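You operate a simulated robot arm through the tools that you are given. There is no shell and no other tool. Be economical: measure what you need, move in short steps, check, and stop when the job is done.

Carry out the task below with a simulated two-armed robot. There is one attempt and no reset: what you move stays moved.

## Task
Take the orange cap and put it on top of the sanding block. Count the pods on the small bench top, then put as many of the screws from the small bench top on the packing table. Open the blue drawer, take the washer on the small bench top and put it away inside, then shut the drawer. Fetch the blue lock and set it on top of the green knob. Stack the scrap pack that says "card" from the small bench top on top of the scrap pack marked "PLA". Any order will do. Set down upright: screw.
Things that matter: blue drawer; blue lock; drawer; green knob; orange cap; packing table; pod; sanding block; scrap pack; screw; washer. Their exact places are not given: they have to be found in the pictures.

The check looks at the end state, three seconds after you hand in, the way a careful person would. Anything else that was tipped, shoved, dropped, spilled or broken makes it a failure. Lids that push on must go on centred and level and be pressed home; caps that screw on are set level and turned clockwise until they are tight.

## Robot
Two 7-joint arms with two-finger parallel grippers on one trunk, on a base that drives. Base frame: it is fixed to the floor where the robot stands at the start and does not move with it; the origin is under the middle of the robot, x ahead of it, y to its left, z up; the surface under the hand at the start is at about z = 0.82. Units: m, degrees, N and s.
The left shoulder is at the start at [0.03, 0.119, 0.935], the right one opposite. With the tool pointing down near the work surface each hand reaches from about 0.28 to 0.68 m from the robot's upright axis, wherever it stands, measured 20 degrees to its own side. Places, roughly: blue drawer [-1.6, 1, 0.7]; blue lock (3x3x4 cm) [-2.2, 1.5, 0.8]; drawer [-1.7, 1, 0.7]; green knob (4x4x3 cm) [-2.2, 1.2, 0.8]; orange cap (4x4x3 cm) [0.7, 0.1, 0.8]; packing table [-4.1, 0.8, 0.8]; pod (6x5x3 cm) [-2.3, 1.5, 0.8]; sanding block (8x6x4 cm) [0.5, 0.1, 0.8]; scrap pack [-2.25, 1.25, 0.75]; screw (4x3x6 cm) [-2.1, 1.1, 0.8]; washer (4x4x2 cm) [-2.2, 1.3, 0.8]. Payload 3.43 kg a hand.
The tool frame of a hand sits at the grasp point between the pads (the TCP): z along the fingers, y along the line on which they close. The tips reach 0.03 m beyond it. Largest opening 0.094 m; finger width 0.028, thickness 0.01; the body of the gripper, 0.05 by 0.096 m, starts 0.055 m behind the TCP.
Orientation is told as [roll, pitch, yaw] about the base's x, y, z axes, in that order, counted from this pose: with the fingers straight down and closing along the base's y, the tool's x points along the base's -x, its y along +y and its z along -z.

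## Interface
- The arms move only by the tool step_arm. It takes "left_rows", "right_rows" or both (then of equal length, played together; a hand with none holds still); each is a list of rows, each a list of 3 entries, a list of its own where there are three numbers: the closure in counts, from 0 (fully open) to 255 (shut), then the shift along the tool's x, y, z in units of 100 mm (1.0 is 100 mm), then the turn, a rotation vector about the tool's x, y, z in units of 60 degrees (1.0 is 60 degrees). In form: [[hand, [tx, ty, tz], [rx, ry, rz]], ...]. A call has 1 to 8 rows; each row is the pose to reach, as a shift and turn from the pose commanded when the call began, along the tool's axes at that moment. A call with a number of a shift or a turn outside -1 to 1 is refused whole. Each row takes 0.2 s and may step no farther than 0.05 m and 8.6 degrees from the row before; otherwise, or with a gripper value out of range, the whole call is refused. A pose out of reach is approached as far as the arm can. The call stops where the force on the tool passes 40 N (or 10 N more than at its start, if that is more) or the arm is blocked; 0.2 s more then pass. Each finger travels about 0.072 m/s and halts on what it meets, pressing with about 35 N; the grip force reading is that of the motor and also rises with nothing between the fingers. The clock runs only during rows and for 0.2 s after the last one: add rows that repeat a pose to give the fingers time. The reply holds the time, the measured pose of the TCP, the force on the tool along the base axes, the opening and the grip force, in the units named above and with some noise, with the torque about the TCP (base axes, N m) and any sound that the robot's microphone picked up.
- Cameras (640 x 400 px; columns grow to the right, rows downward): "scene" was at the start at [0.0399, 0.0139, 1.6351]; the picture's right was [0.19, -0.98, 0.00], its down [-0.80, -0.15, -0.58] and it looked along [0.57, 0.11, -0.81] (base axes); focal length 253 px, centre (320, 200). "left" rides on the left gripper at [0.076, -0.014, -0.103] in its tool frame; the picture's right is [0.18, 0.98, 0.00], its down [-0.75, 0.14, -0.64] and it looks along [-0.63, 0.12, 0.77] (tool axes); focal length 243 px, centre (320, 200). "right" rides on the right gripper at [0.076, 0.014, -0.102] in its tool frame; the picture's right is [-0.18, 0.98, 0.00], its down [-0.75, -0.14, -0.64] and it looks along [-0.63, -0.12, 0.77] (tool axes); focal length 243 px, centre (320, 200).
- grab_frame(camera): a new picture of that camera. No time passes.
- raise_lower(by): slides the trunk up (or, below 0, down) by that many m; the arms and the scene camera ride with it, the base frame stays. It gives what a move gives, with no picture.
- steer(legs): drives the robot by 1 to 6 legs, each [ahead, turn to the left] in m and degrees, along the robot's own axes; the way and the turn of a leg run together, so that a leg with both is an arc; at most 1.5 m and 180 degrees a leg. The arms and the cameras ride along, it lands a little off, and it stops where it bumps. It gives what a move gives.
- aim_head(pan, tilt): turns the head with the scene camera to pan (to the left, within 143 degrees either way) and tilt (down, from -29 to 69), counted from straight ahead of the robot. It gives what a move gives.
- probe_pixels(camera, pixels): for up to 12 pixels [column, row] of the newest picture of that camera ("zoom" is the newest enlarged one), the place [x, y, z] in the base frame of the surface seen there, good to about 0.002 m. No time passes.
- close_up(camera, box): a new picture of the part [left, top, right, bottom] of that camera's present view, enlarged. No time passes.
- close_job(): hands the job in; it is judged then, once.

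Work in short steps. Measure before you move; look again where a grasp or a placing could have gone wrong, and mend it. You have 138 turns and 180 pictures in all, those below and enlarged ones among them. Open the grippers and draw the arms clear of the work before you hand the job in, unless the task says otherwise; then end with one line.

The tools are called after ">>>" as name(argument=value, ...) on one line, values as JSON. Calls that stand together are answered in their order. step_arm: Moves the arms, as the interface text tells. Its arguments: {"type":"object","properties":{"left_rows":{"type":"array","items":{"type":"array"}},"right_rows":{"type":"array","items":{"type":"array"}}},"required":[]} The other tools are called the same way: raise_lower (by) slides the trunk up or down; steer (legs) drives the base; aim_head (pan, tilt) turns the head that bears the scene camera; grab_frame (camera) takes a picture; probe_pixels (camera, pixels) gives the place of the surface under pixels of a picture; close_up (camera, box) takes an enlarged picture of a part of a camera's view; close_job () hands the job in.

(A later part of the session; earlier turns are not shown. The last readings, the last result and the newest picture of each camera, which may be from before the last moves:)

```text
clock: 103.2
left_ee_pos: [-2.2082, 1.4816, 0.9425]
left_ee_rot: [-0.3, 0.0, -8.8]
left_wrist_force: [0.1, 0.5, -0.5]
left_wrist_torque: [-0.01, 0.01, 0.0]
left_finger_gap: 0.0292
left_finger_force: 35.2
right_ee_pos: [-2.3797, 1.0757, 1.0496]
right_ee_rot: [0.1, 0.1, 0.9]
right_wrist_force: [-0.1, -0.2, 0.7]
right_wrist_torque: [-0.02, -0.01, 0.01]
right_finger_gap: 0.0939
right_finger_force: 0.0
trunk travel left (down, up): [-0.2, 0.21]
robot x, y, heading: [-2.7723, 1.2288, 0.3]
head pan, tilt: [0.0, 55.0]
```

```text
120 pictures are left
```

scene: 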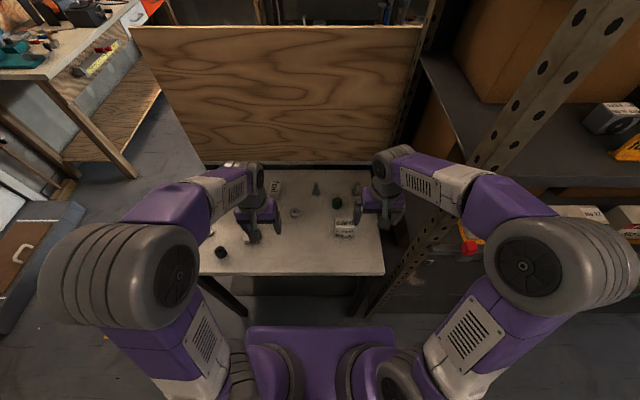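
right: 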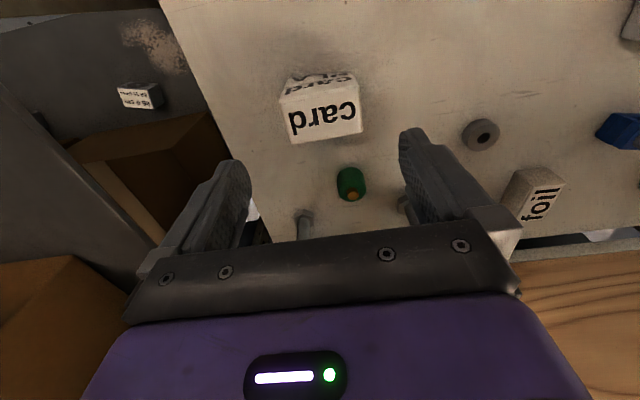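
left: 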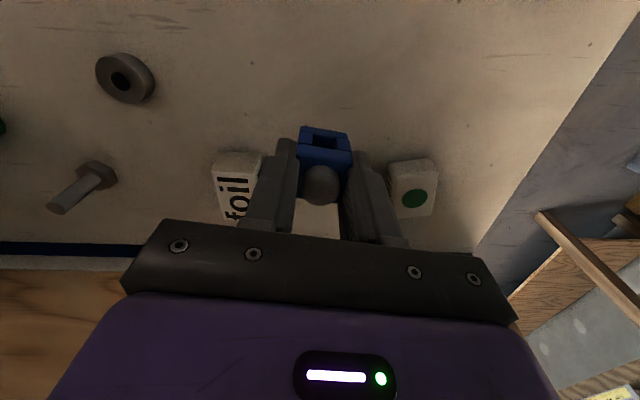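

Lock held. Withdraw the right hand a little and carry the lock toward −y in 9 cm hops.

>>> step_arm(left_rows=[[255, [0, 0, -0.2], [0, 0, 0]], [255, [-0.07, -0.45, -0.2], [0, 0, 0]], [255, [-0.14, -0.89, -0.2], [0, 0, 0]]], right_rows=[[0, [0.4, 0, 0], [0, 0, 0]], [0, [0.8, 0, 0], [0, 0, 0]], [0, [0.8, 0, 0], [0, 0, 0]]])

>>> step_arm(left_rows=[[255, [-0.07, -0.45, 0], [0, 0, 0]], [255, [-0.15, -0.98, 0], [0, 0, 0]], [255, [-0.15, -0.98, 0], [0, 0, 0]]])

>>> grab_frame(camera="scene")

```text
clock: 104.0
left_ee_pos: [-2.2082, 1.3879, 0.9583]
left_ee_rot: [-0.2, 0.0, -8.9]
left_wrist_force: [0.7, -0.6, 0.0]
left_wrist_torque: [-0.03, -0.01, -0.06]
left_finger_gap: 0.0292
left_finger_force: 35.2
right_ee_pos: [-2.4595, 1.0721, 1.0509]
right_ee_rot: [0.1, 0.0, 0.8]
right_wrist_force: [0.6, -0.3, -0.5]
right_wrist_torque: [-0.03, 0.0, 0.01]
right_finger_gap: 0.094
right_finger_force: 0.1
trunk travel left (down, up): [-0.2, 0.21]
robot x, y, heading: [-2.7723, 1.228, -0.3]
head pan, tilt: [0.0, 55.0]
```

```text
refused: row 2 steps farther than a row can; nothing moved
```

```text
119 pictures are left
```

scene: 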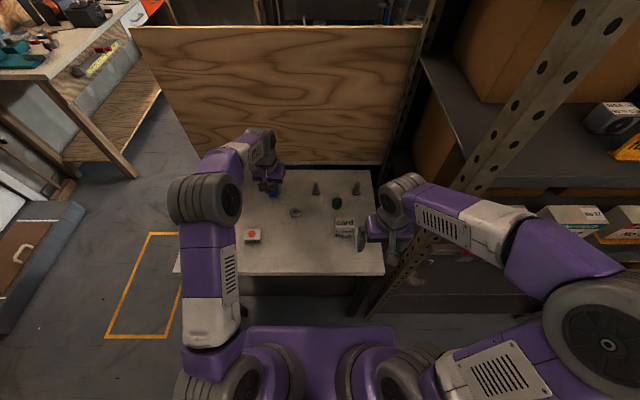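

Left arm reaching fine. Continue −y in two rows of ≤4.5 cm.

>>> step_arm(left_rows=[[255, [-0.07, -0.45, 0], [0, 0, 0]], [255, [-0.14, -0.89, 0], [0, 0, 0]], [255, [-0.14, -0.89, 0], [0, 0, 0]]])

>>> step_arm(left_rows=[[255, [-0.1, -0.4, 0], [0, 0, 0]], [255, [-0.18, -0.6, 0], [0, 0, 0]], [255, [-0.18, -0.6, 0], [0, 0, 0]]])

>>> grab_frame(camera="left")

```text
clock: 104.8
left_ee_pos: [-2.2085, 1.3005, 0.9575]
left_ee_rot: [-0.2, -0.1, -8.8]
left_wrist_force: [-1.3, 0.3, 0.1]
left_wrist_torque: [0.03, 0.01, 0.0]
left_finger_gap: 0.0291
left_finger_force: 35.2
right_ee_pos: [-2.4579, 1.0732, 1.0518]
right_ee_rot: [-0.1, 0.0, 0.9]
right_wrist_force: [-0.3, 0.6, 0.5]
right_wrist_torque: [0.03, 0.01, 0.04]
right_finger_gap: 0.0942
right_finger_force: 0.0
trunk travel left (down, up): [-0.2, 0.21]
robot x, y, heading: [-2.7779, 1.2313, -0.1]
head pan, tilt: [0.0, 55.0]
```

```text
clock: 105.6
left_ee_pos: [-2.2021, 1.2369, 0.9588]
left_ee_rot: [-0.3, 0.0, -8.8]
left_wrist_force: [-1.1, 0.0, 0.3]
left_wrist_torque: [0.01, 0.0, 0.01]
left_finger_gap: 0.0291
left_finger_force: 34.7
right_ee_pos: [-2.4586, 1.0738, 1.0511]
right_ee_rot: [0.0, 0.0, 0.9]
right_wrist_force: [-0.9, -0.4, -0.5]
right_wrist_torque: [-0.02, 0.0, 0.01]
right_finger_gap: 0.0944
right_finger_force: 0.0
trunk travel left (down, up): [-0.2, 0.21]
robot x, y, heading: [-2.7746, 1.2289, 0.0]
head pan, tilt: [0.0, 55.0]
```

```text
118 pictures are left
```

left: 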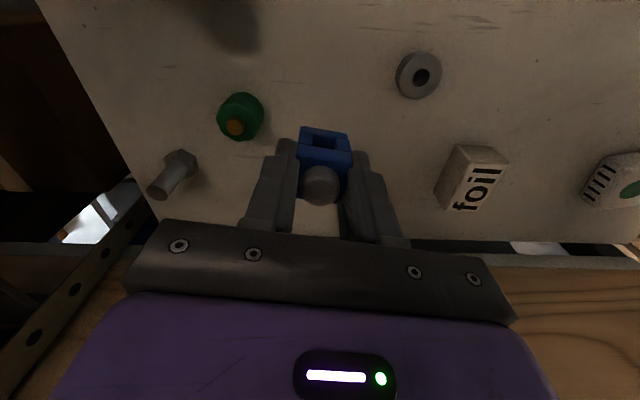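

Probe the peg top, knob top, and the held lock's body.

>>> probe_pixels(camera="left", pixels=[[234, 125], [229, 124], [241, 126], [235, 133], [235, 119], [225, 130], [255, 120], [222, 112], [320, 170], [302, 165], [347, 165], [323, 145]])

>>> close_up(camera="left", box=[200, 80, 370, 215])

```text
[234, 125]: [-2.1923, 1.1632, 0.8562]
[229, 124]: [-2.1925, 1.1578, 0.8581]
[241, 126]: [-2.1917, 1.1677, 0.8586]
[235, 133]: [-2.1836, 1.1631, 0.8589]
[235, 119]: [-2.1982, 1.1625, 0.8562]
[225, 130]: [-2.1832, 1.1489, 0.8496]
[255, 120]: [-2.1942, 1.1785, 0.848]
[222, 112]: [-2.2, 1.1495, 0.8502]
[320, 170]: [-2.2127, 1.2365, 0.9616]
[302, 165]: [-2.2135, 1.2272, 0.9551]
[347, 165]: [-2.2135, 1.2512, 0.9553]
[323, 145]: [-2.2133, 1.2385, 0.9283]
```

```text
2.96 times, centred on (285, 148) of left
```

zoom: 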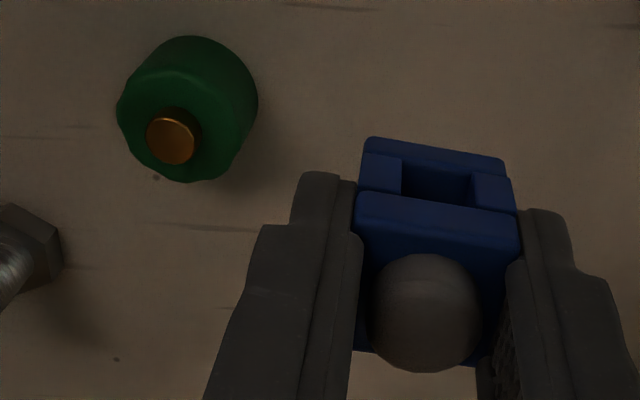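

Probe the lock's front face and grey top in the enlargement to get its centre relative to the TCP.

>>> probe_pixels(camera="zoom", pixels=[[380, 172], [490, 192], [380, 215], [500, 235], [380, 150], [490, 165], [425, 340], [425, 300], [425, 265], [365, 345], [488, 358]])

```text
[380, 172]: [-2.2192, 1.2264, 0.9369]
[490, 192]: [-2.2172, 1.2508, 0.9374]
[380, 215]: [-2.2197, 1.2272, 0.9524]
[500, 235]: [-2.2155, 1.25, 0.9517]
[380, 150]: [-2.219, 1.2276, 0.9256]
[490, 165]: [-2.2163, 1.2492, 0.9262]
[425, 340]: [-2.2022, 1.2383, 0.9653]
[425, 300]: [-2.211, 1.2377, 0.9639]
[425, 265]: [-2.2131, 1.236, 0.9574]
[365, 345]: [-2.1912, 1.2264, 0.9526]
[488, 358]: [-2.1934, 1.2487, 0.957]
```

Lock centre ≈ TCP+(−0.0025, +0.001); target peg (−2.191, 1.163). Move over and lower to ~1 cm above the peg.

>>> step_arm(left_rows=[[255, [-0.12, -0.36, 0], [0, 0, 0]], [255, [-0.248, -0.72, 0], [0, 0, 0]], [255, [-0.248, -0.72, 0.3], [0, 0, 0]], [255, [-0.248, -0.72, 0.5], [0, 0, 0]], [255, [-0.248, -0.72, 0.5], [0, 0, 0]]])

>>> close_up(camera="left", box=[220, 60, 440, 200])

>>> close_up(camera="scene", box=[280, 150, 400, 250])

```text
clock: 106.8
left_ee_pos: [-2.1896, 1.1669, 0.9086]
left_ee_rot: [-0.2, -0.2, -8.9]
left_wrist_force: [-0.1, 1.2, 0.1]
left_wrist_torque: [-0.01, 0.01, -0.02]
left_finger_gap: 0.029
left_finger_force: 35.4
right_ee_pos: [-2.46, 1.072, 1.0516]
right_ee_rot: [0.0, 0.0, 0.9]
right_wrist_force: [0.0, -0.1, 0.2]
right_wrist_torque: [0.0, 0.01, 0.02]
right_finger_gap: 0.0942
right_finger_force: 0.1
trunk travel left (down, up): [-0.2, 0.21]
robot x, y, heading: [-2.778, 1.2257, 0.2]
head pan, tilt: [0.0, 55.0]
```

```text
2.86 times, centred on (330, 130) of left
```

zoom: 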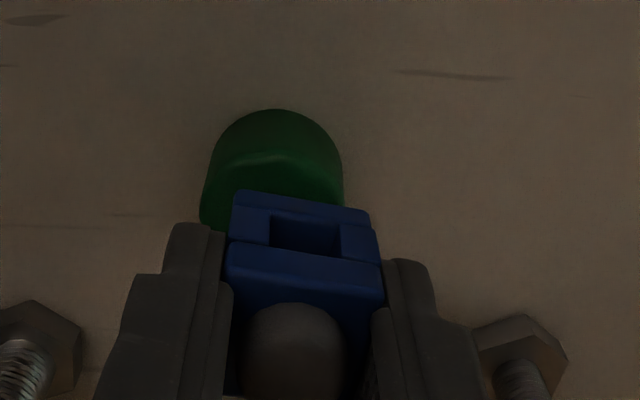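

```text
4.00 times, centred on (340, 200) of scene
```

zoom: 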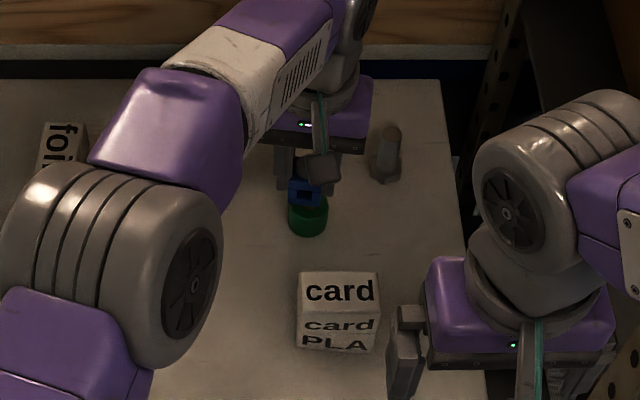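

Check alignment numerically: knob edges and lock front bottom edge in the wrist enlargement.

>>> close_up(camera="left", box=[270, 90, 390, 165])

>>> probe_pixels(camera="zoom", pixels=[[225, 250], [345, 260], [220, 110], [230, 150], [150, 170], [340, 175], [210, 170], [400, 230]])

```text
5.33 times, centred on (330, 128) of left
```

zoom: 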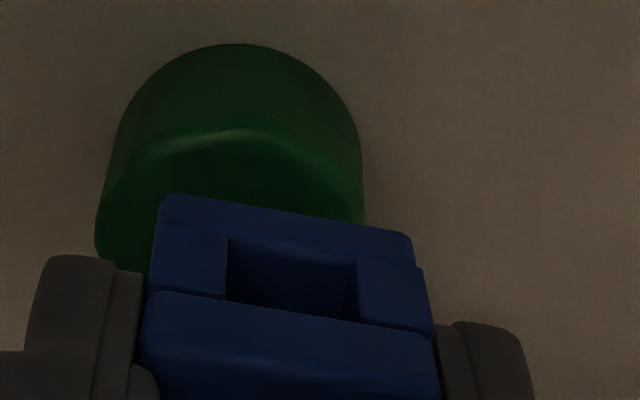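

```text
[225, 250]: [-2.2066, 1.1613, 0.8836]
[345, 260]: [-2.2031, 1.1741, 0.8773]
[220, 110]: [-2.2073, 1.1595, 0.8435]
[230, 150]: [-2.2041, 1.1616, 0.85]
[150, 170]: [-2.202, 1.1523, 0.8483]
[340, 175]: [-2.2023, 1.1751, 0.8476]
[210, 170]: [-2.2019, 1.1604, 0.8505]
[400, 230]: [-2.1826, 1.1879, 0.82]
```

Lock centre y ≈1.168, need 1.163. Shift −5 mm in y and lower toward contact.

>>> step_arm(left_rows=[[255, [-0.008, -0.05, 0], [0, 0, 0]], [255, [-0.008, -0.05, 0.07], [0, 0, 0]], [255, [-0.008, -0.05, 0.09], [0, 0, 0]], [255, [-0.008, -0.05, 0.1], [0, 0, 0]], [255, [-0.008, -0.05, 0.1], [0, 0, 0]]])

>>> close_up(camera="left", box=[270, 90, 390, 165])

>>> probe_pixels(camera="zoom", pixels=[[200, 230], [380, 270], [170, 215], [400, 250], [240, 150], [160, 170], [350, 180], [280, 225]])

```text
clock: 108.0
left_ee_pos: [-2.1897, 1.1599, 0.9021]
left_ee_rot: [-0.3, -0.1, -8.7]
left_wrist_force: [0.4, 0.1, 0.0]
left_wrist_torque: [-0.03, -0.02, 0.01]
left_finger_gap: 0.029
left_finger_force: 35.2
right_ee_pos: [-2.4586, 1.0727, 1.0522]
right_ee_rot: [-0.1, 0.0, 0.9]
right_wrist_force: [-0.4, 0.7, 0.2]
right_wrist_torque: [0.01, -0.01, 0.01]
right_finger_gap: 0.094
right_finger_force: 0.1
trunk travel left (down, up): [-0.2, 0.21]
robot x, y, heading: [-2.7728, 1.2311, 0.0]
head pan, tilt: [0.0, 55.0]
```

```text
5.33 times, centred on (330, 128) of left
```

zoom: 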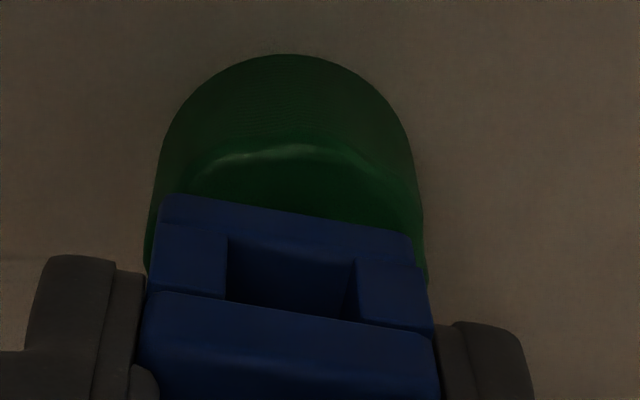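

```text
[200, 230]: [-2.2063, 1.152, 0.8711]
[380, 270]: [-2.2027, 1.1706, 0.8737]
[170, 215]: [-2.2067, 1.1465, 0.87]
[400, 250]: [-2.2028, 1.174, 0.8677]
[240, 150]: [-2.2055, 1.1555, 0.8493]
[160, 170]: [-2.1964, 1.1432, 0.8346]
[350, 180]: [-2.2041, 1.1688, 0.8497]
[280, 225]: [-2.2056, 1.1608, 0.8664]
```

Nearly centred (lock y≈1.1605 vs peg 1.163). Nudge +2 mm and lower by 1 mm steps to contact.

>>> step_arm(left_rows=[[255, [0.0, 0.02, 0.015], [0, 0, 0]], [255, [0.0, 0.02, 0.03], [0, 0, 0]], [255, [0.0, 0.02, 0.04], [0, 0, 0]], [255, [0.0, 0.02, 0.04], [0, 0, 0]]])

```text
clock: 109.0
left_ee_pos: [-2.1882, 1.1612, 0.8978]
left_ee_rot: [-0.3, -0.1, -8.8]
left_wrist_force: [0.3, -0.2, -0.9]
left_wrist_torque: [-0.03, 0.0, 0.03]
left_finger_gap: 0.0292
left_finger_force: 34.9
right_ee_pos: [-2.4581, 1.0739, 1.0503]
right_ee_rot: [0.1, -0.1, 0.9]
right_wrist_force: [-0.2, 0.9, -0.6]
right_wrist_torque: [0.01, 0.05, 0.05]
right_finger_gap: 0.094
right_finger_force: 0.1
trunk travel left (down, up): [-0.2, 0.21]
robot x, y, heading: [-2.7754, 1.2294, 0.1]
head pan, tilt: [0.0, 55.0]
```

No contact yet; continue lowering.

>>> step_arm(left_rows=[[255, [0.0, 0, 0.01], [0, 0, 0]], [255, [0.0, 0, 0.02], [0, 0, 0]], [255, [0.0, 0, 0.02], [0, 0, 0]]])

>>> close_up(camera="left", box=[270, 90, 390, 165])

>>> probe_pixels(camera="zoom", pixels=[[200, 230], [380, 270], [280, 215], [240, 150], [350, 180], [280, 225], [210, 180], [330, 195]])

```text
clock: 109.8
left_ee_pos: [-2.1875, 1.1599, 0.8957]
left_ee_rot: [-0.3, -0.1, -8.9]
left_wrist_force: [-0.2, 0.6, -0.9]
left_wrist_torque: [0.02, -0.01, 0.0]
left_finger_gap: 0.0289
left_finger_force: 34.9
right_ee_pos: [-2.4595, 1.0725, 1.0523]
right_ee_rot: [-0.1, 0.0, 1.0]
right_wrist_force: [0.8, -0.1, 0.3]
right_wrist_torque: [0.0, -0.01, 0.01]
right_finger_gap: 0.0941
right_finger_force: 0.0
trunk travel left (down, up): [-0.2, 0.21]
robot x, y, heading: [-2.7749, 1.2247, -0.1]
head pan, tilt: [0.0, 55.0]
```

```text
5.33 times, centred on (330, 128) of left
```

zoom: 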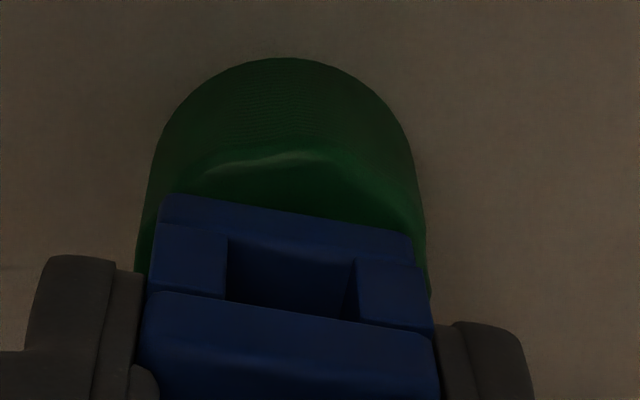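

```text
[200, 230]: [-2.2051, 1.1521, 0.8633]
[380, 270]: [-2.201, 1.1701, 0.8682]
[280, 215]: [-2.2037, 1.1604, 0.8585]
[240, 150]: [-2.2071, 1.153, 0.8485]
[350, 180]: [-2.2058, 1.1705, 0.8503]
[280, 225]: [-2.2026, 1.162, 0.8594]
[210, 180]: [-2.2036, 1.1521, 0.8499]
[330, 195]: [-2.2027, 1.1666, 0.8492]
```

Lock bottom seems at ≈0.857, no force: either a socket or not yet there. Continue 1 mm at a time.

>>> step_arm(left_rows=[[255, [0.0, 0, 0.01], [0, 0, 0]], [255, [0.0, 0, 0.015], [0, 0, 0]], [255, [0.0, 0, 0.02], [0, 0, 0]], [255, [0.0, 0, 0.02], [0, 0, 0]]])

```text
clock: 110.8
left_ee_pos: [-2.1863, 1.1617, 0.8929]
left_ee_rot: [-0.3, -0.1, -8.9]
left_wrist_force: [-0.1, 0.2, -1.1]
left_wrist_torque: [-0.03, 0.02, 0.0]
left_finger_gap: 0.0289
left_finger_force: 35.3
right_ee_pos: [-2.4593, 1.0727, 1.0497]
right_ee_rot: [-0.1, 0.0, 1.0]
right_wrist_force: [0.0, 0.0, -0.3]
right_wrist_torque: [0.02, 0.04, -0.03]
right_finger_gap: 0.0939
right_finger_force: 0.1
trunk travel left (down, up): [-0.2, 0.21]
robot x, y, heading: [-2.7727, 1.2263, 0.2]
head pan, tilt: [0.0, 55.0]
```

Still no force at 0.893. View from the scene and wrist.

>>> close_up(camera="scene", box=[315, 180, 365, 215])

>>> close_up(camera="left", box=[270, 90, 390, 165])

>>> probe_pixels(camera="zoom", pixels=[[175, 210], [395, 245], [280, 215], [280, 208], [350, 180], [280, 225], [280, 250], [280, 300]])

```text
11.43 times, centred on (340, 198) of scene
```

zoom: 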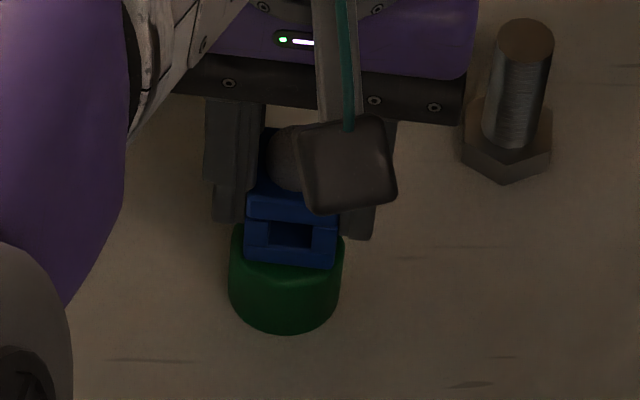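

```text
5.33 times, centred on (330, 128) of left
```

zoom: 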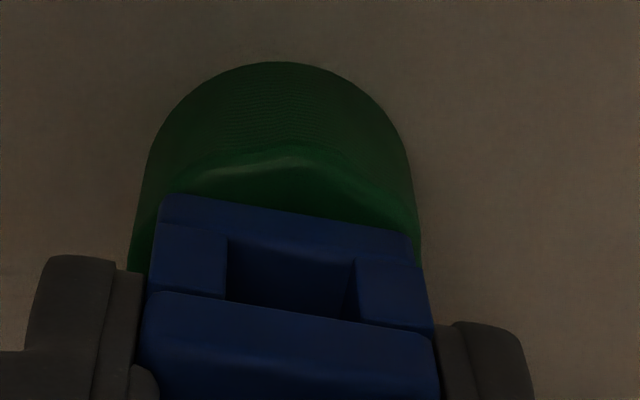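

```text
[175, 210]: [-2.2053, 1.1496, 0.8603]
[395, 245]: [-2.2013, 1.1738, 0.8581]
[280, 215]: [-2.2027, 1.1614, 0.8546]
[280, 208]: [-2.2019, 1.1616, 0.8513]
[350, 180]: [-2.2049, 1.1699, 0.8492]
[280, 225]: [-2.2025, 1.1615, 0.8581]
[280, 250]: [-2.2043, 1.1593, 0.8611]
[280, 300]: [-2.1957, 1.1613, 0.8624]
```

The lock's bottom (≈0.851) is below the peg top without force, so a socket takes the peg. Lower until it seats.

>>> step_arm(left_rows=[[255, [0.0, 0, 0.01], [0, 0, 0]], [255, [0.0, 0, 0.02], [0, 0, 0]], [255, [0.0, 0, 0.03], [0, 0, 0]], [255, [0.0, 0, 0.03], [0, 0, 0]]])

```text
clock: 111.8
left_ee_pos: [-2.1872, 1.1603, 0.892]
left_ee_rot: [-0.3, -0.1, -9.0]
left_wrist_force: [0.3, 0.0, -0.6]
left_wrist_torque: [0.01, -0.02, -0.01]
left_finger_gap: 0.029
left_finger_force: 34.9
right_ee_pos: [-2.458, 1.0728, 1.0516]
right_ee_rot: [0.0, 0.0, 0.9]
right_wrist_force: [-1.0, -0.2, -0.1]
right_wrist_torque: [0.01, -0.01, 0.0]
right_finger_gap: 0.094
right_finger_force: 0.0
trunk travel left (down, up): [-0.2, 0.21]
robot x, y, heading: [-2.7782, 1.2302, 0.4]
head pan, tilt: [0.0, 55.0]
```

Not yet; a bit more, 1 mm steps.

>>> step_arm(left_rows=[[255, [0.0, 0, 0.01], [0, 0, 0]], [255, [0.0, 0, 0.02], [0, 0, 0]], [255, [0.0, 0, 0.02], [0, 0, 0]]])

```text
clock: 112.6
left_ee_pos: [-2.1871, 1.1594, 0.8902]
left_ee_rot: [-0.4, -0.3, -8.8]
left_wrist_force: [0.5, 0.2, 9.5]
left_wrist_torque: [0.08, -0.01, 0.01]
left_finger_gap: 0.0289
left_finger_force: 34.6
right_ee_pos: [-2.4597, 1.0731, 1.0509]
right_ee_rot: [0.0, 0.0, 0.9]
right_wrist_force: [0.2, 0.2, 0.8]
right_wrist_torque: [0.0, 0.01, 0.01]
right_finger_gap: 0.094
right_finger_force: 0.1
trunk travel left (down, up): [-0.2, 0.21]
robot x, y, heading: [-2.7754, 1.2266, 0.2]
head pan, tilt: [0.0, 55.0]
```

Seated (9.5 N). Release and rise.

>>> step_arm(left_rows=[[200, [0, 0, -0.01], [0, 0, 0]], [110, [0, 0, -0.01], [0, 0, 0]], [110, [0, 0, -0.01], [0, 0, 0]], [110, [0, 0, -0.4], [0, 0, 0]], [110, [0, 0, -0.8], [0, 0, 0]], [110, [0, 0, -0.8], [0, 0, 0]]])

>>> grab_frame(camera="left")

```text
clock: 114.0
left_ee_pos: [-2.1897, 1.1624, 0.9701]
left_ee_rot: [-0.3, 0.1, -9.0]
left_wrist_force: [0.3, 0.8, -0.2]
left_wrist_torque: [0.02, -0.01, 0.05]
left_finger_gap: 0.0534
left_finger_force: 0.1
right_ee_pos: [-2.4594, 1.0725, 1.0514]
right_ee_rot: [0.0, 0.0, 0.9]
right_wrist_force: [-0.9, 0.5, 0.0]
right_wrist_torque: [0.0, 0.0, -0.03]
right_finger_gap: 0.0943
right_finger_force: 0.1
trunk travel left (down, up): [-0.2, 0.21]
robot x, y, heading: [-2.7776, 1.2255, -0.2]
head pan, tilt: [0.0, 55.0]
```

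```text
109 pictures are left
```

left: 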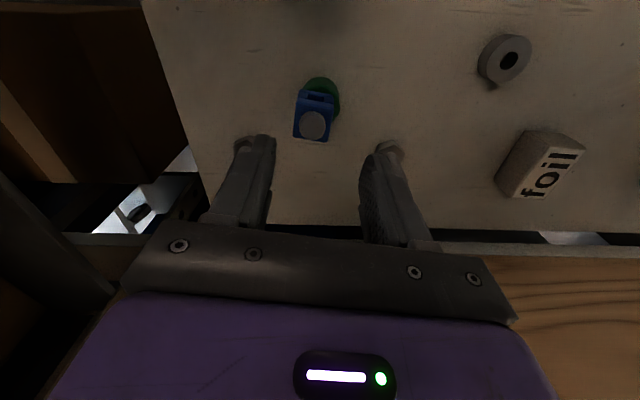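

Lock sits on the knob. Now screws: left hand will fetch the one at (−2.315, 1.62); move there high, undoing the yaw.

>>> step_arm(left_rows=[[60, [0.1, 0.1, -0.3], [0, 0, -0.07]], [60, [0.3, 0.5, -0.4], [0, 0, -0.15]], [60, [0.5, 0.95, -0.4], [0, 0, -0.15]]])

>>> step_arm(left_rows=[[60, [0.2, 0.45, 0], [0, 0, 0]], [60, [0.4, 0.9, 0], [0, 0, 0]], [60, [0.4, 1.0, 0], [0, 0, 0]]])

>>> step_arm(left_rows=[[60, [0.2, 0.45, 0], [0, 0, 0]], [60, [0.3, 0.9, 0], [0, 0, 0]], [60, [0.3, 1.0, 0], [0, 0, 0]]])

>>> step_arm(left_rows=[[60, [0, 0.45, 0], [0, 0, 0]], [60, [0, 0.9, 0], [0, 0, 0]], [60, [0, 1.0, 0], [0, 0, 0]]])

>>> grab_frame(camera="left")

>>> grab_frame(camera="scene")

```text
clock: 114.8
left_ee_pos: [-2.2275, 1.2648, 1.0045]
left_ee_rot: [-0.4, 0.1, 0.2]
left_wrist_force: [-0.7, 0.0, -0.1]
left_wrist_torque: [-0.03, -0.04, 0.01]
left_finger_gap: 0.0718
left_finger_force: 0.1
right_ee_pos: [-2.4589, 1.0743, 1.05]
right_ee_rot: [0.1, 0.0, 0.9]
right_wrist_force: [0.7, 0.2, 0.5]
right_wrist_torque: [-0.02, -0.03, 0.0]
right_finger_gap: 0.0939
right_finger_force: 0.1
trunk travel left (down, up): [-0.2, 0.21]
robot x, y, heading: [-2.779, 1.2271, 0.1]
head pan, tilt: [0.0, 55.0]
```

```text
clock: 115.6
left_ee_pos: [-2.2618, 1.3644, 1.006]
left_ee_rot: [-0.3, -0.1, 0.0]
left_wrist_force: [-0.6, 0.5, 0.1]
left_wrist_torque: [0.0, -0.01, 0.03]
left_finger_gap: 0.0717
left_finger_force: 0.1
right_ee_pos: [-2.4586, 1.0732, 1.0507]
right_ee_rot: [0.0, 0.0, 0.9]
right_wrist_force: [-0.6, 0.6, -0.8]
right_wrist_torque: [-0.01, 0.01, 0.02]
right_finger_gap: 0.0941
right_finger_force: 0.1
trunk travel left (down, up): [-0.2, 0.21]
robot x, y, heading: [-2.7771, 1.2259, -0.1]
head pan, tilt: [0.0, 55.0]
```

```text
clock: 116.4
left_ee_pos: [-2.2919, 1.4637, 1.0036]
left_ee_rot: [-0.3, 0.1, 0.2]
left_wrist_force: [0.1, 0.7, -0.2]
left_wrist_torque: [0.0, -0.03, 0.03]
left_finger_gap: 0.0718
left_finger_force: 0.1
right_ee_pos: [-2.46, 1.073, 1.0515]
right_ee_rot: [0.0, 0.0, 0.9]
right_wrist_force: [0.3, -1.3, -0.5]
right_wrist_torque: [0.0, -0.03, 0.01]
right_finger_gap: 0.0943
right_finger_force: 0.1
trunk travel left (down, up): [-0.2, 0.21]
robot x, y, heading: [-2.7772, 1.2277, 0.1]
head pan, tilt: [0.0, 55.0]
```

```text
clock: 117.2
left_ee_pos: [-2.2924, 1.567, 1.0063]
left_ee_rot: [-0.2, 0.0, 0.1]
left_wrist_force: [0.3, 0.0, 1.0]
left_wrist_torque: [0.03, -0.03, 0.01]
left_finger_gap: 0.0718
left_finger_force: 0.2
right_ee_pos: [-2.4595, 1.0736, 1.0513]
right_ee_rot: [0.0, 0.1, 0.9]
right_wrist_force: [-0.4, 0.3, 0.5]
right_wrist_torque: [0.0, 0.03, 0.04]
right_finger_gap: 0.094
right_finger_force: 0.0
trunk travel left (down, up): [-0.2, 0.21]
robot x, y, heading: [-2.7737, 1.2276, 0.1]
head pan, tilt: [0.0, 55.0]
```

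```text
108 pictures are left
```

left: 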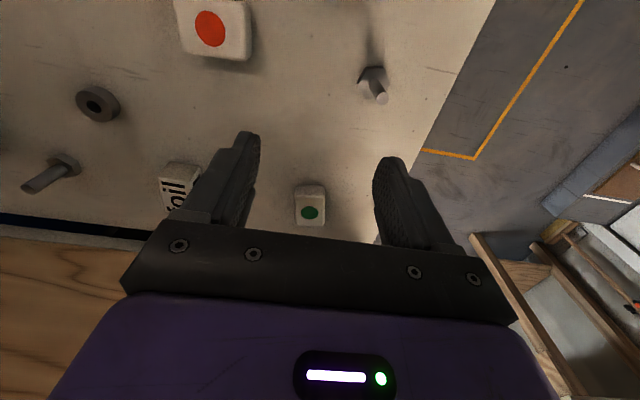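

```text
107 pictures are left
```

scene: 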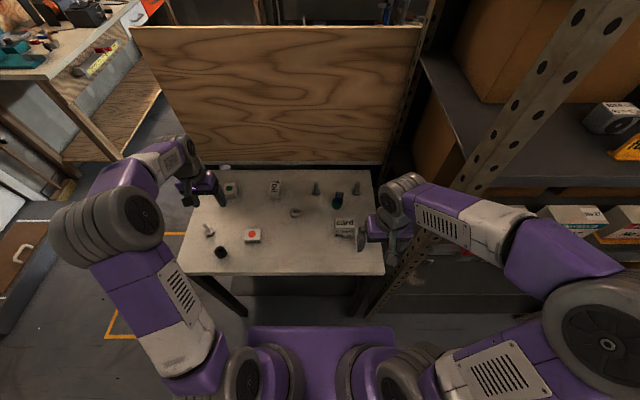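

Screw A is at (375,85) in the left view. Probe its shaft and head.

>>> close_up(camera="left", box=[340, 50, 410, 115])

>>> probe_pixels(camera="left", pixels=[[382, 99], [378, 90], [360, 83], [375, 70], [386, 78], [383, 96]])

```text
6.15 times, centred on (375, 82) of left
```

zoom: 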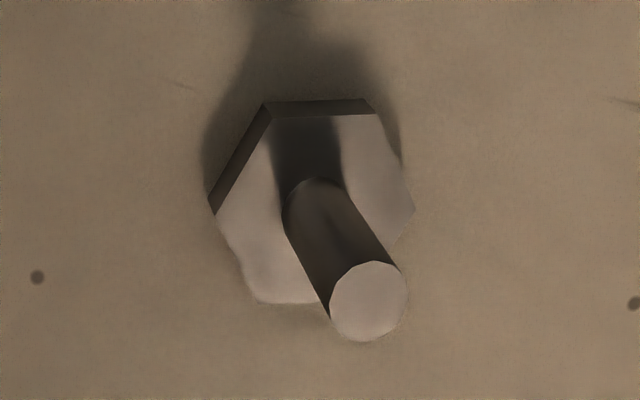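

```text
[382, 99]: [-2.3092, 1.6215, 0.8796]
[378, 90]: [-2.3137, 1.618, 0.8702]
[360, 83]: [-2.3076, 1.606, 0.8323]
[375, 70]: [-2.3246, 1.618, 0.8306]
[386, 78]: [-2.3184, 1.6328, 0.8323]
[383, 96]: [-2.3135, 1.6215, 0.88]
```

Shaft at (−2.311, 1.620), top 0.88, head top 0.832. Approach with narrower opening and descend to TCP z≈0.873.

>>> step_arm(left_rows=[[130, [0.1, 0.3, 0.2], [0, 0, 0]], [130, [0.185, 0.53, 0.4], [0, 0, 0]], [130, [0.185, 0.53, 0.8], [0, 0, 0]], [130, [0.185, 0.53, 0.9], [0, 0, 0]]])

>>> grab_frame(camera="left")

```text
clock: 118.2
left_ee_pos: [-2.3124, 1.6159, 0.9156]
left_ee_rot: [-0.4, 0.0, 0.1]
left_wrist_force: [0.4, -0.5, -0.4]
left_wrist_torque: [-0.01, -0.02, -0.02]
left_finger_gap: 0.0457
left_finger_force: 0.0
right_ee_pos: [-2.4597, 1.0729, 1.0513]
right_ee_rot: [0.0, 0.0, 0.9]
right_wrist_force: [1.0, 0.5, -0.5]
right_wrist_torque: [0.02, -0.02, 0.0]
right_finger_gap: 0.0938
right_finger_force: 0.0
trunk travel left (down, up): [-0.2, 0.21]
robot x, y, heading: [-2.776, 1.2272, -0.1]
head pan, tilt: [0.0, 55.0]
```

```text
105 pictures are left
```

left: 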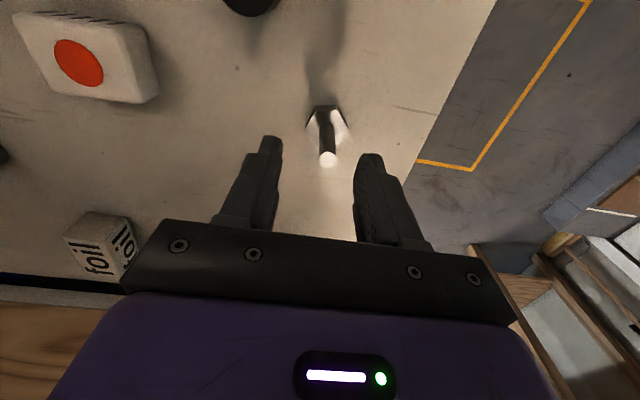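

Shaft slightly right of the midline (327 vs 320): shift +3 mm y, descend 4.3 cm, close.

>>> step_arm(left_rows=[[130, [0.0, 0.03, 0.2], [0, 0, 0]], [130, [0.0, 0.03, 0.42], [0, 0, 0]], [130, [0.0, 0.03, 0.42], [0, 0, 0]]])

>>> grab_frame(camera="left")

```text
clock: 119.0
left_ee_pos: [-2.3116, 1.6191, 0.8748]
left_ee_rot: [-0.3, -0.1, 0.2]
left_wrist_force: [-0.5, -0.2, -0.5]
left_wrist_torque: [-0.03, -0.01, 0.01]
left_finger_gap: 0.0461
left_finger_force: 0.1
right_ee_pos: [-2.4596, 1.0721, 1.0513]
right_ee_rot: [0.0, 0.0, 0.9]
right_wrist_force: [0.4, 0.5, 0.5]
right_wrist_torque: [-0.01, -0.01, 0.03]
right_finger_gap: 0.0942
right_finger_force: 0.1
trunk travel left (down, up): [-0.2, 0.21]
robot x, y, heading: [-2.7774, 1.2296, -0.0]
head pan, tilt: [0.0, 55.0]
```

```text
104 pictures are left
```

left: 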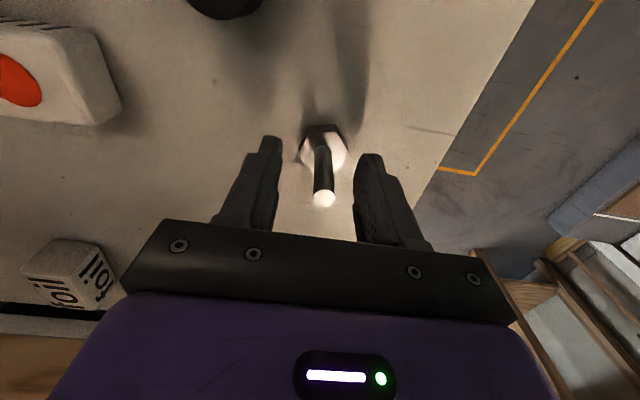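

Shaft is between the fingers. Close and lift; at the same time tilt the right hand forward ~23°.

>>> step_arm(left_rows=[[255, [0, 0, 0], [0, 0, 0]], [255, [0, 0, 0], [0, 0, 0]], [255, [0, 0, 0], [0, 0, 0]], [255, [0, 0, -0.4], [0, 0, 0]], [255, [0, 0, -0.8], [0, 0, 0]], [255, [0, 0, -1.0], [0, 0, 0]]], right_rows=[[130, [0, 0, 0], [0, -0.13, 0]], [130, [0, 0, 0], [0, -0.26, 0]], [130, [0, 0, 0], [0, -0.39, 0]], [130, [0, 0, 0], [0, -0.39, 0]], [130, [0, 0, 0], [0, -0.39, 0]], [130, [0, 0, 0], [0, -0.39, 0]]])

>>> grab_frame(camera="left")

>>> grab_frame(camera="right")

```text
clock: 120.4
left_ee_pos: [-2.3146, 1.6215, 0.9758]
left_ee_rot: [-0.4, 0.0, 0.1]
left_wrist_force: [-0.4, -0.1, -0.6]
left_wrist_torque: [0.03, 0.0, 0.01]
left_finger_gap: 0.0105
left_finger_force: 34.9
right_ee_pos: [-2.4603, 1.0737, 1.0495]
right_ee_rot: [0.1, -23.5, 0.9]
right_wrist_force: [0.6, -0.3, 0.4]
right_wrist_torque: [-0.04, 0.0, 0.02]
right_finger_gap: 0.0461
right_finger_force: 0.0
trunk travel left (down, up): [-0.2, 0.21]
robot x, y, heading: [-2.7766, 1.2279, -0.1]
head pan, tilt: [0.0, 55.0]
```

```text
103 pictures are left
```

left: 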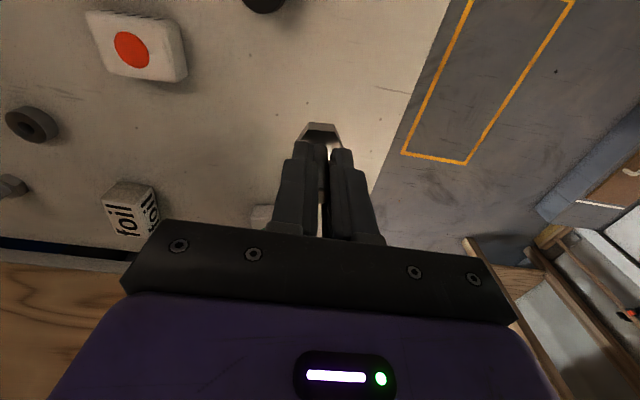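

```text
102 pictures are left
```

right: 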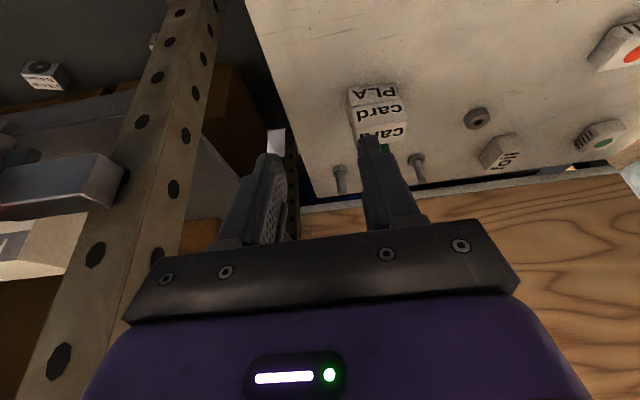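

Left screw held (0.0105 wide). For the right hand I choose the screw at (−2.135, 1.243), away from the shelf post. Move there high in two hops.

>>> step_arm(right_rows=[[130, [-0.24, 0.3, 0.11], [0, 0, 0]], [130, [-0.48, 0.6, 0.21], [0, 0, 0]], [130, [-0.73, 0.9, 0.32], [0, 0, 0]]])

>>> step_arm(right_rows=[[130, [-0.27, 0.25, 0.12], [0, 0, 0]], [130, [-0.55, 0.5, 0.24], [0, 0, 0]], [130, [-0.82, 0.78, 0.36], [0, 0, 0]], [130, [-0.82, 0.78, 0.36], [0, 0, 0]]])

>>> grab_frame(camera="right")

>>> grab_frame(camera="scene")

```text
clock: 121.2
left_ee_pos: [-2.3124, 1.6214, 0.9747]
left_ee_rot: [-0.4, -0.1, 0.1]
left_wrist_force: [0.5, 0.2, -1.2]
left_wrist_torque: [0.0, 0.02, 0.0]
left_finger_gap: 0.0106
left_finger_force: 35.0
right_ee_pos: [-2.3807, 1.1645, 1.0503]
right_ee_rot: [0.0, -23.3, 1.1]
right_wrist_force: [0.3, -0.9, -0.1]
right_wrist_torque: [0.01, 0.0, 0.0]
right_finger_gap: 0.0462
right_finger_force: 0.0
trunk travel left (down, up): [-0.2, 0.21]
robot x, y, heading: [-2.7748, 1.2297, 0.2]
head pan, tilt: [0.0, 55.0]
```

```text
clock: 122.2
left_ee_pos: [-2.3147, 1.6213, 0.9755]
left_ee_rot: [-0.3, 0.0, 0.1]
left_wrist_force: [0.7, -0.4, -0.2]
left_wrist_torque: [0.01, -0.01, 0.01]
left_finger_gap: 0.0107
left_finger_force: 34.8
right_ee_pos: [-2.2928, 1.2432, 1.0498]
right_ee_rot: [0.0, -23.4, 0.9]
right_wrist_force: [0.3, 0.5, -0.5]
right_wrist_torque: [-0.03, 0.02, 0.01]
right_finger_gap: 0.0459
right_finger_force: 0.0
trunk travel left (down, up): [-0.2, 0.21]
robot x, y, heading: [-2.7737, 1.2257, 0.0]
head pan, tilt: [0.0, 55.0]
```

```text
101 pictures are left
```

right: 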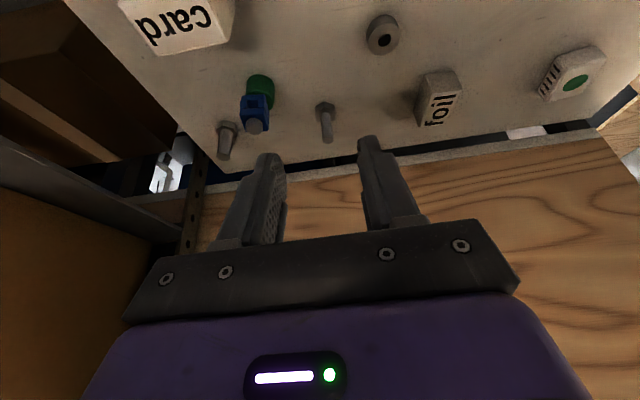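

```text
100 pictures are left
```

scene: 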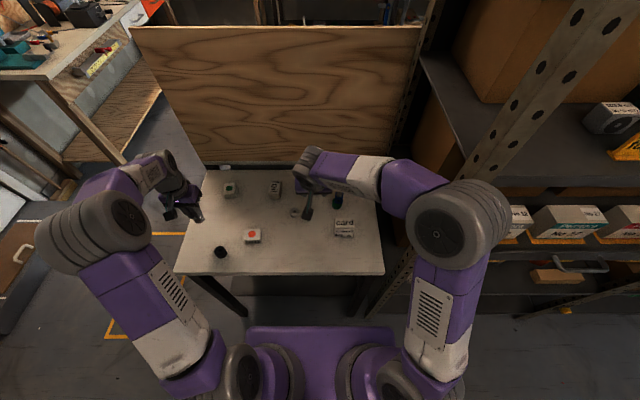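

Right camera shows the screw at (326,120). Probe it.

>>> probe_pixels(camera="right", pixels=[[328, 139], [327, 130], [326, 122], [316, 110], [335, 110]])

```text
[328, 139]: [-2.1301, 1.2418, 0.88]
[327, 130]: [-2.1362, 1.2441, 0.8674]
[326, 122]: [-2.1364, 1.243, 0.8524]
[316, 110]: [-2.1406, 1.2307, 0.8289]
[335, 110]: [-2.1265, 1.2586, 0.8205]
```

Shaft at (−2.131, 1.243). Approach in two hops to just above.

>>> step_arm(right_rows=[[130, [-0.15, 0, 0.32], [0, 0, 0]], [130, [-0.3, 0, 0.64], [0, 0, 0]], [130, [-0.454, 0, 0.96], [0, 0, 0]]])

>>> step_arm(right_rows=[[130, [-0.13, 0, 0.33], [0, 0, 0]], [130, [-0.26, 0, 0.65], [0, 0, 0]], [130, [-0.26, 0, 0.65], [0, 0, 0]]])

>>> grab_frame(camera="right")

```text
clock: 123.0
left_ee_pos: [-2.3132, 1.6216, 0.9739]
left_ee_rot: [-0.3, 0.0, 0.1]
left_wrist_force: [0.4, -0.5, -0.7]
left_wrist_torque: [0.02, -0.01, 0.04]
left_finger_gap: 0.0106
left_finger_force: 35.2
right_ee_pos: [-2.2116, 1.2445, 0.9787]
right_ee_rot: [0.0, -23.3, 0.9]
right_wrist_force: [-0.1, -0.7, 0.2]
right_wrist_torque: [-0.01, 0.03, -0.04]
right_finger_gap: 0.0462
right_finger_force: 0.0
trunk travel left (down, up): [-0.2, 0.21]
robot x, y, heading: [-2.7777, 1.2266, -0.1]
head pan, tilt: [0.0, 55.0]
```

```text
clock: 123.8
left_ee_pos: [-2.3143, 1.6205, 0.9745]
left_ee_rot: [-0.4, 0.0, 0.0]
left_wrist_force: [-0.2, -0.6, -0.8]
left_wrist_torque: [0.0, 0.0, 0.01]
left_finger_gap: 0.0107
left_finger_force: 34.9
right_ee_pos: [-2.1633, 1.2453, 0.9303]
right_ee_rot: [-0.1, -23.4, 0.9]
right_wrist_force: [-0.7, -0.6, -0.5]
right_wrist_torque: [0.0, 0.05, -0.03]
right_finger_gap: 0.0463
right_finger_force: 0.0
trunk travel left (down, up): [-0.2, 0.21]
robot x, y, heading: [-2.7769, 1.2284, 0.2]
head pan, tilt: [0.0, 55.0]
```

```text
99 pictures are left
```

right: 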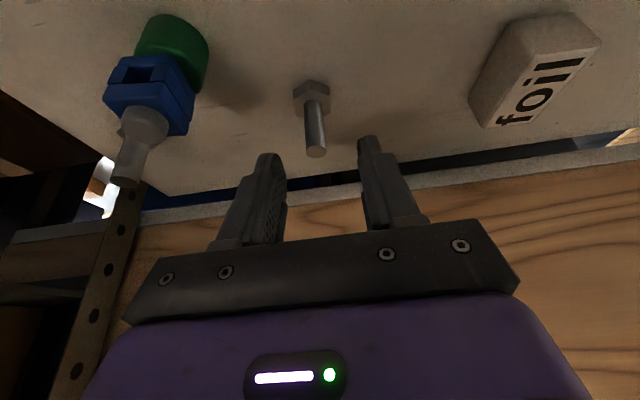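

Screw is centred at column 317. Slide 6 cm along the fingers and check.

>>> step_arm(right_rows=[[130, [-0.01, -0.02, 0.3], [0, 0, 0]], [130, [-0.023, -0.02, 0.59], [0, 0, 0]], [130, [-0.023, -0.02, 0.59], [0, 0, 0]]])

>>> grab_frame(camera="right")

```text
clock: 124.6
left_ee_pos: [-2.3139, 1.6209, 0.9757]
left_ee_rot: [-0.3, 0.0, 0.1]
left_wrist_force: [-0.3, -0.8, -0.8]
left_wrist_torque: [-0.03, -0.02, -0.02]
left_finger_gap: 0.0103
left_finger_force: 35.2
right_ee_pos: [-2.1365, 1.2457, 0.8757]
right_ee_rot: [0.0, -23.3, 0.9]
right_wrist_force: [-0.5, 0.3, -0.1]
right_wrist_torque: [0.03, -0.02, 0.0]
right_finger_gap: 0.0458
right_finger_force: 0.0
trunk travel left (down, up): [-0.2, 0.21]
robot x, y, heading: [-2.7733, 1.2265, 0.1]
head pan, tilt: [0.0, 55.0]
```

```text
98 pictures are left
```

right: 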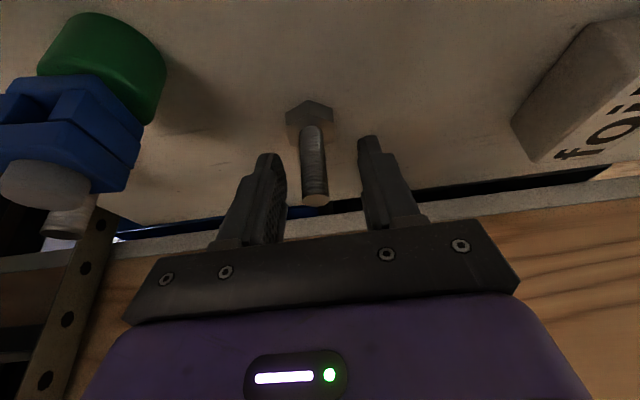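

Shaft between the pads. Close with a 2 mm y correction and lift straight up 10 cm.

>>> step_arm(right_rows=[[130, [0, -0.02, 0], [0, 0, 0]], [255, [0, -0.02, 0], [0, 0, 0]], [255, [0, -0.02, 0], [0, 0, 0]], [255, [0, -0.02, 0], [0, 0, 0]], [255, [-0.16, -0.02, -0.37], [0, 0, 0]], [255, [-0.32, -0.02, -0.73], [0, 0, 0]], [255, [-0.4, -0.02, -0.92], [0, 0, 0]]])

>>> grab_frame(camera="right")

```text
clock: 126.2
left_ee_pos: [-2.3131, 1.6211, 0.9746]
left_ee_rot: [-0.4, 0.0, 0.1]
left_wrist_force: [0.4, 0.3, -0.7]
left_wrist_torque: [0.01, -0.01, 0.01]
left_finger_gap: 0.0103
left_finger_force: 34.9
right_ee_pos: [-2.136, 1.2432, 0.975]
right_ee_rot: [0.0, -23.3, 1.0]
right_wrist_force: [-1.8, -0.3, -0.9]
right_wrist_torque: [0.0, 0.01, -0.03]
right_finger_gap: 0.0171
right_finger_force: 35.1
trunk travel left (down, up): [-0.2, 0.21]
robot x, y, heading: [-2.7765, 1.227, -0.1]
head pan, tilt: [0.0, 55.0]
```

```text
97 pictures are left
```

right: 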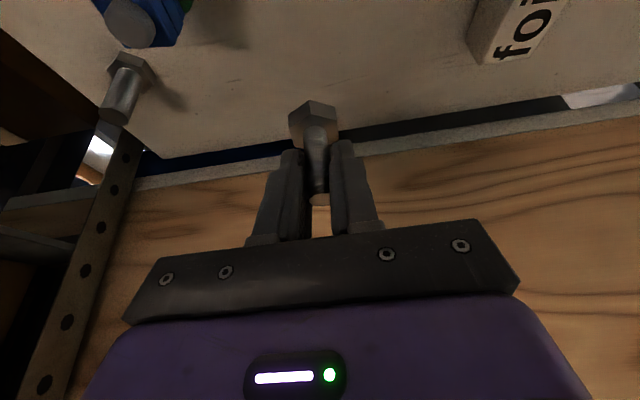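

Grip gap is 0.017 for this one versus 0.0105 for the first: shafts differ. Compare the three screws closely to be sure they are the same kind.

>>> close_up(camera="right", box=[80, 30, 200, 130])

>>> close_up(camera="left", box=[270, 100, 380, 210])

>>> close_up(camera="right", box=[260, 90, 380, 210])

```text
4.00 times, centred on (140, 80) of right
```

zoom: 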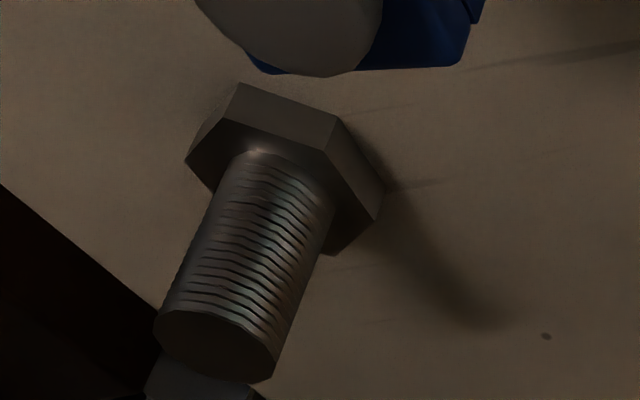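

```text
3.64 times, centred on (325, 155) of left
```

zoom: 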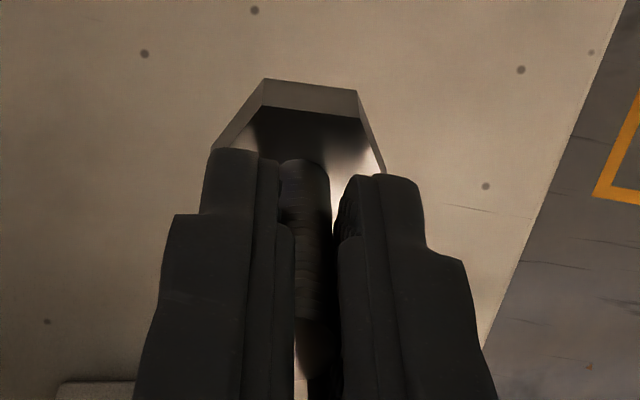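

```text
3.33 times, centred on (320, 150) of right
```

zoom: 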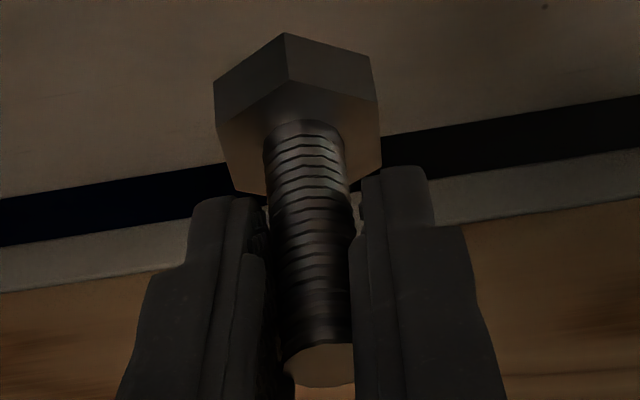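

All three are the same kind in different sizes, so this pair is fine. Raise and tuck both hands before driving.

>>> step_arm(right_rows=[[255, [-0.14, 0, -0.32], [0, 0, 0]], [255, [-0.28, 0, -0.64], [0, 0, 0]], [255, [0.1, 0, -0.8], [0, 0, 0]], [255, [0.5, 0, -0.98], [0, 0, 0]]], left_rows=[[255, [0, 0, -0.4], [0, 0, 0]], [255, [0.1, -0.2, -0.7], [0, 0, 0]], [255, [0.3, -0.5, -0.9], [0, 0, 0]], [255, [0.5, -0.8, -1.0], [0, 0, 0]]])

>>> steer(legs=[[-0.36, 0]])

>>> grab_frame(camera="scene")

```text
clock: 127.2
left_ee_pos: [-2.3648, 1.54, 1.0757]
left_ee_rot: [-0.4, 0.0, 0.1]
left_wrist_force: [-0.6, -0.5, -0.2]
left_wrist_torque: [-0.03, -0.02, -0.05]
left_finger_gap: 0.0106
left_finger_force: 35.3
right_ee_pos: [-2.2234, 1.2428, 1.0481]
right_ee_rot: [0.1, -23.4, 0.8]
right_wrist_force: [-0.4, -0.7, -1.1]
right_wrist_torque: [0.02, -0.03, 0.0]
right_finger_gap: 0.0174
right_finger_force: 34.5
trunk travel left (down, up): [-0.2, 0.21]
robot x, y, heading: [-2.775, 1.2275, -0.1]
head pan, tilt: [0.0, 55.0]
```

```text
clock: 129.6
left_ee_pos: [-2.7201, 1.5377, 1.0754]
left_ee_rot: [-0.3, 0.0, -0.3]
left_wrist_force: [-0.9, 0.7, -1.5]
left_wrist_torque: [0.01, -0.02, 0.0]
left_finger_gap: 0.0105
left_finger_force: 35.5
right_ee_pos: [-2.5817, 1.2405, 1.0465]
right_ee_rot: [0.0, -23.3, 0.4]
right_wrist_force: [0.5, -0.4, -1.0]
right_wrist_torque: [0.06, 0.02, -0.01]
right_finger_gap: 0.0172
right_finger_force: 34.8
trunk travel left (down, up): [-0.2, 0.21]
robot x, y, heading: [-3.1314, 1.2271, -0.5]
head pan, tilt: [0.0, 55.0]
```

```text
93 pictures are left
```

scene: 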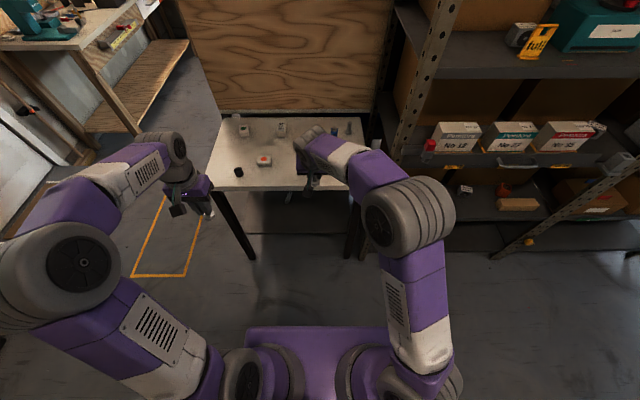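

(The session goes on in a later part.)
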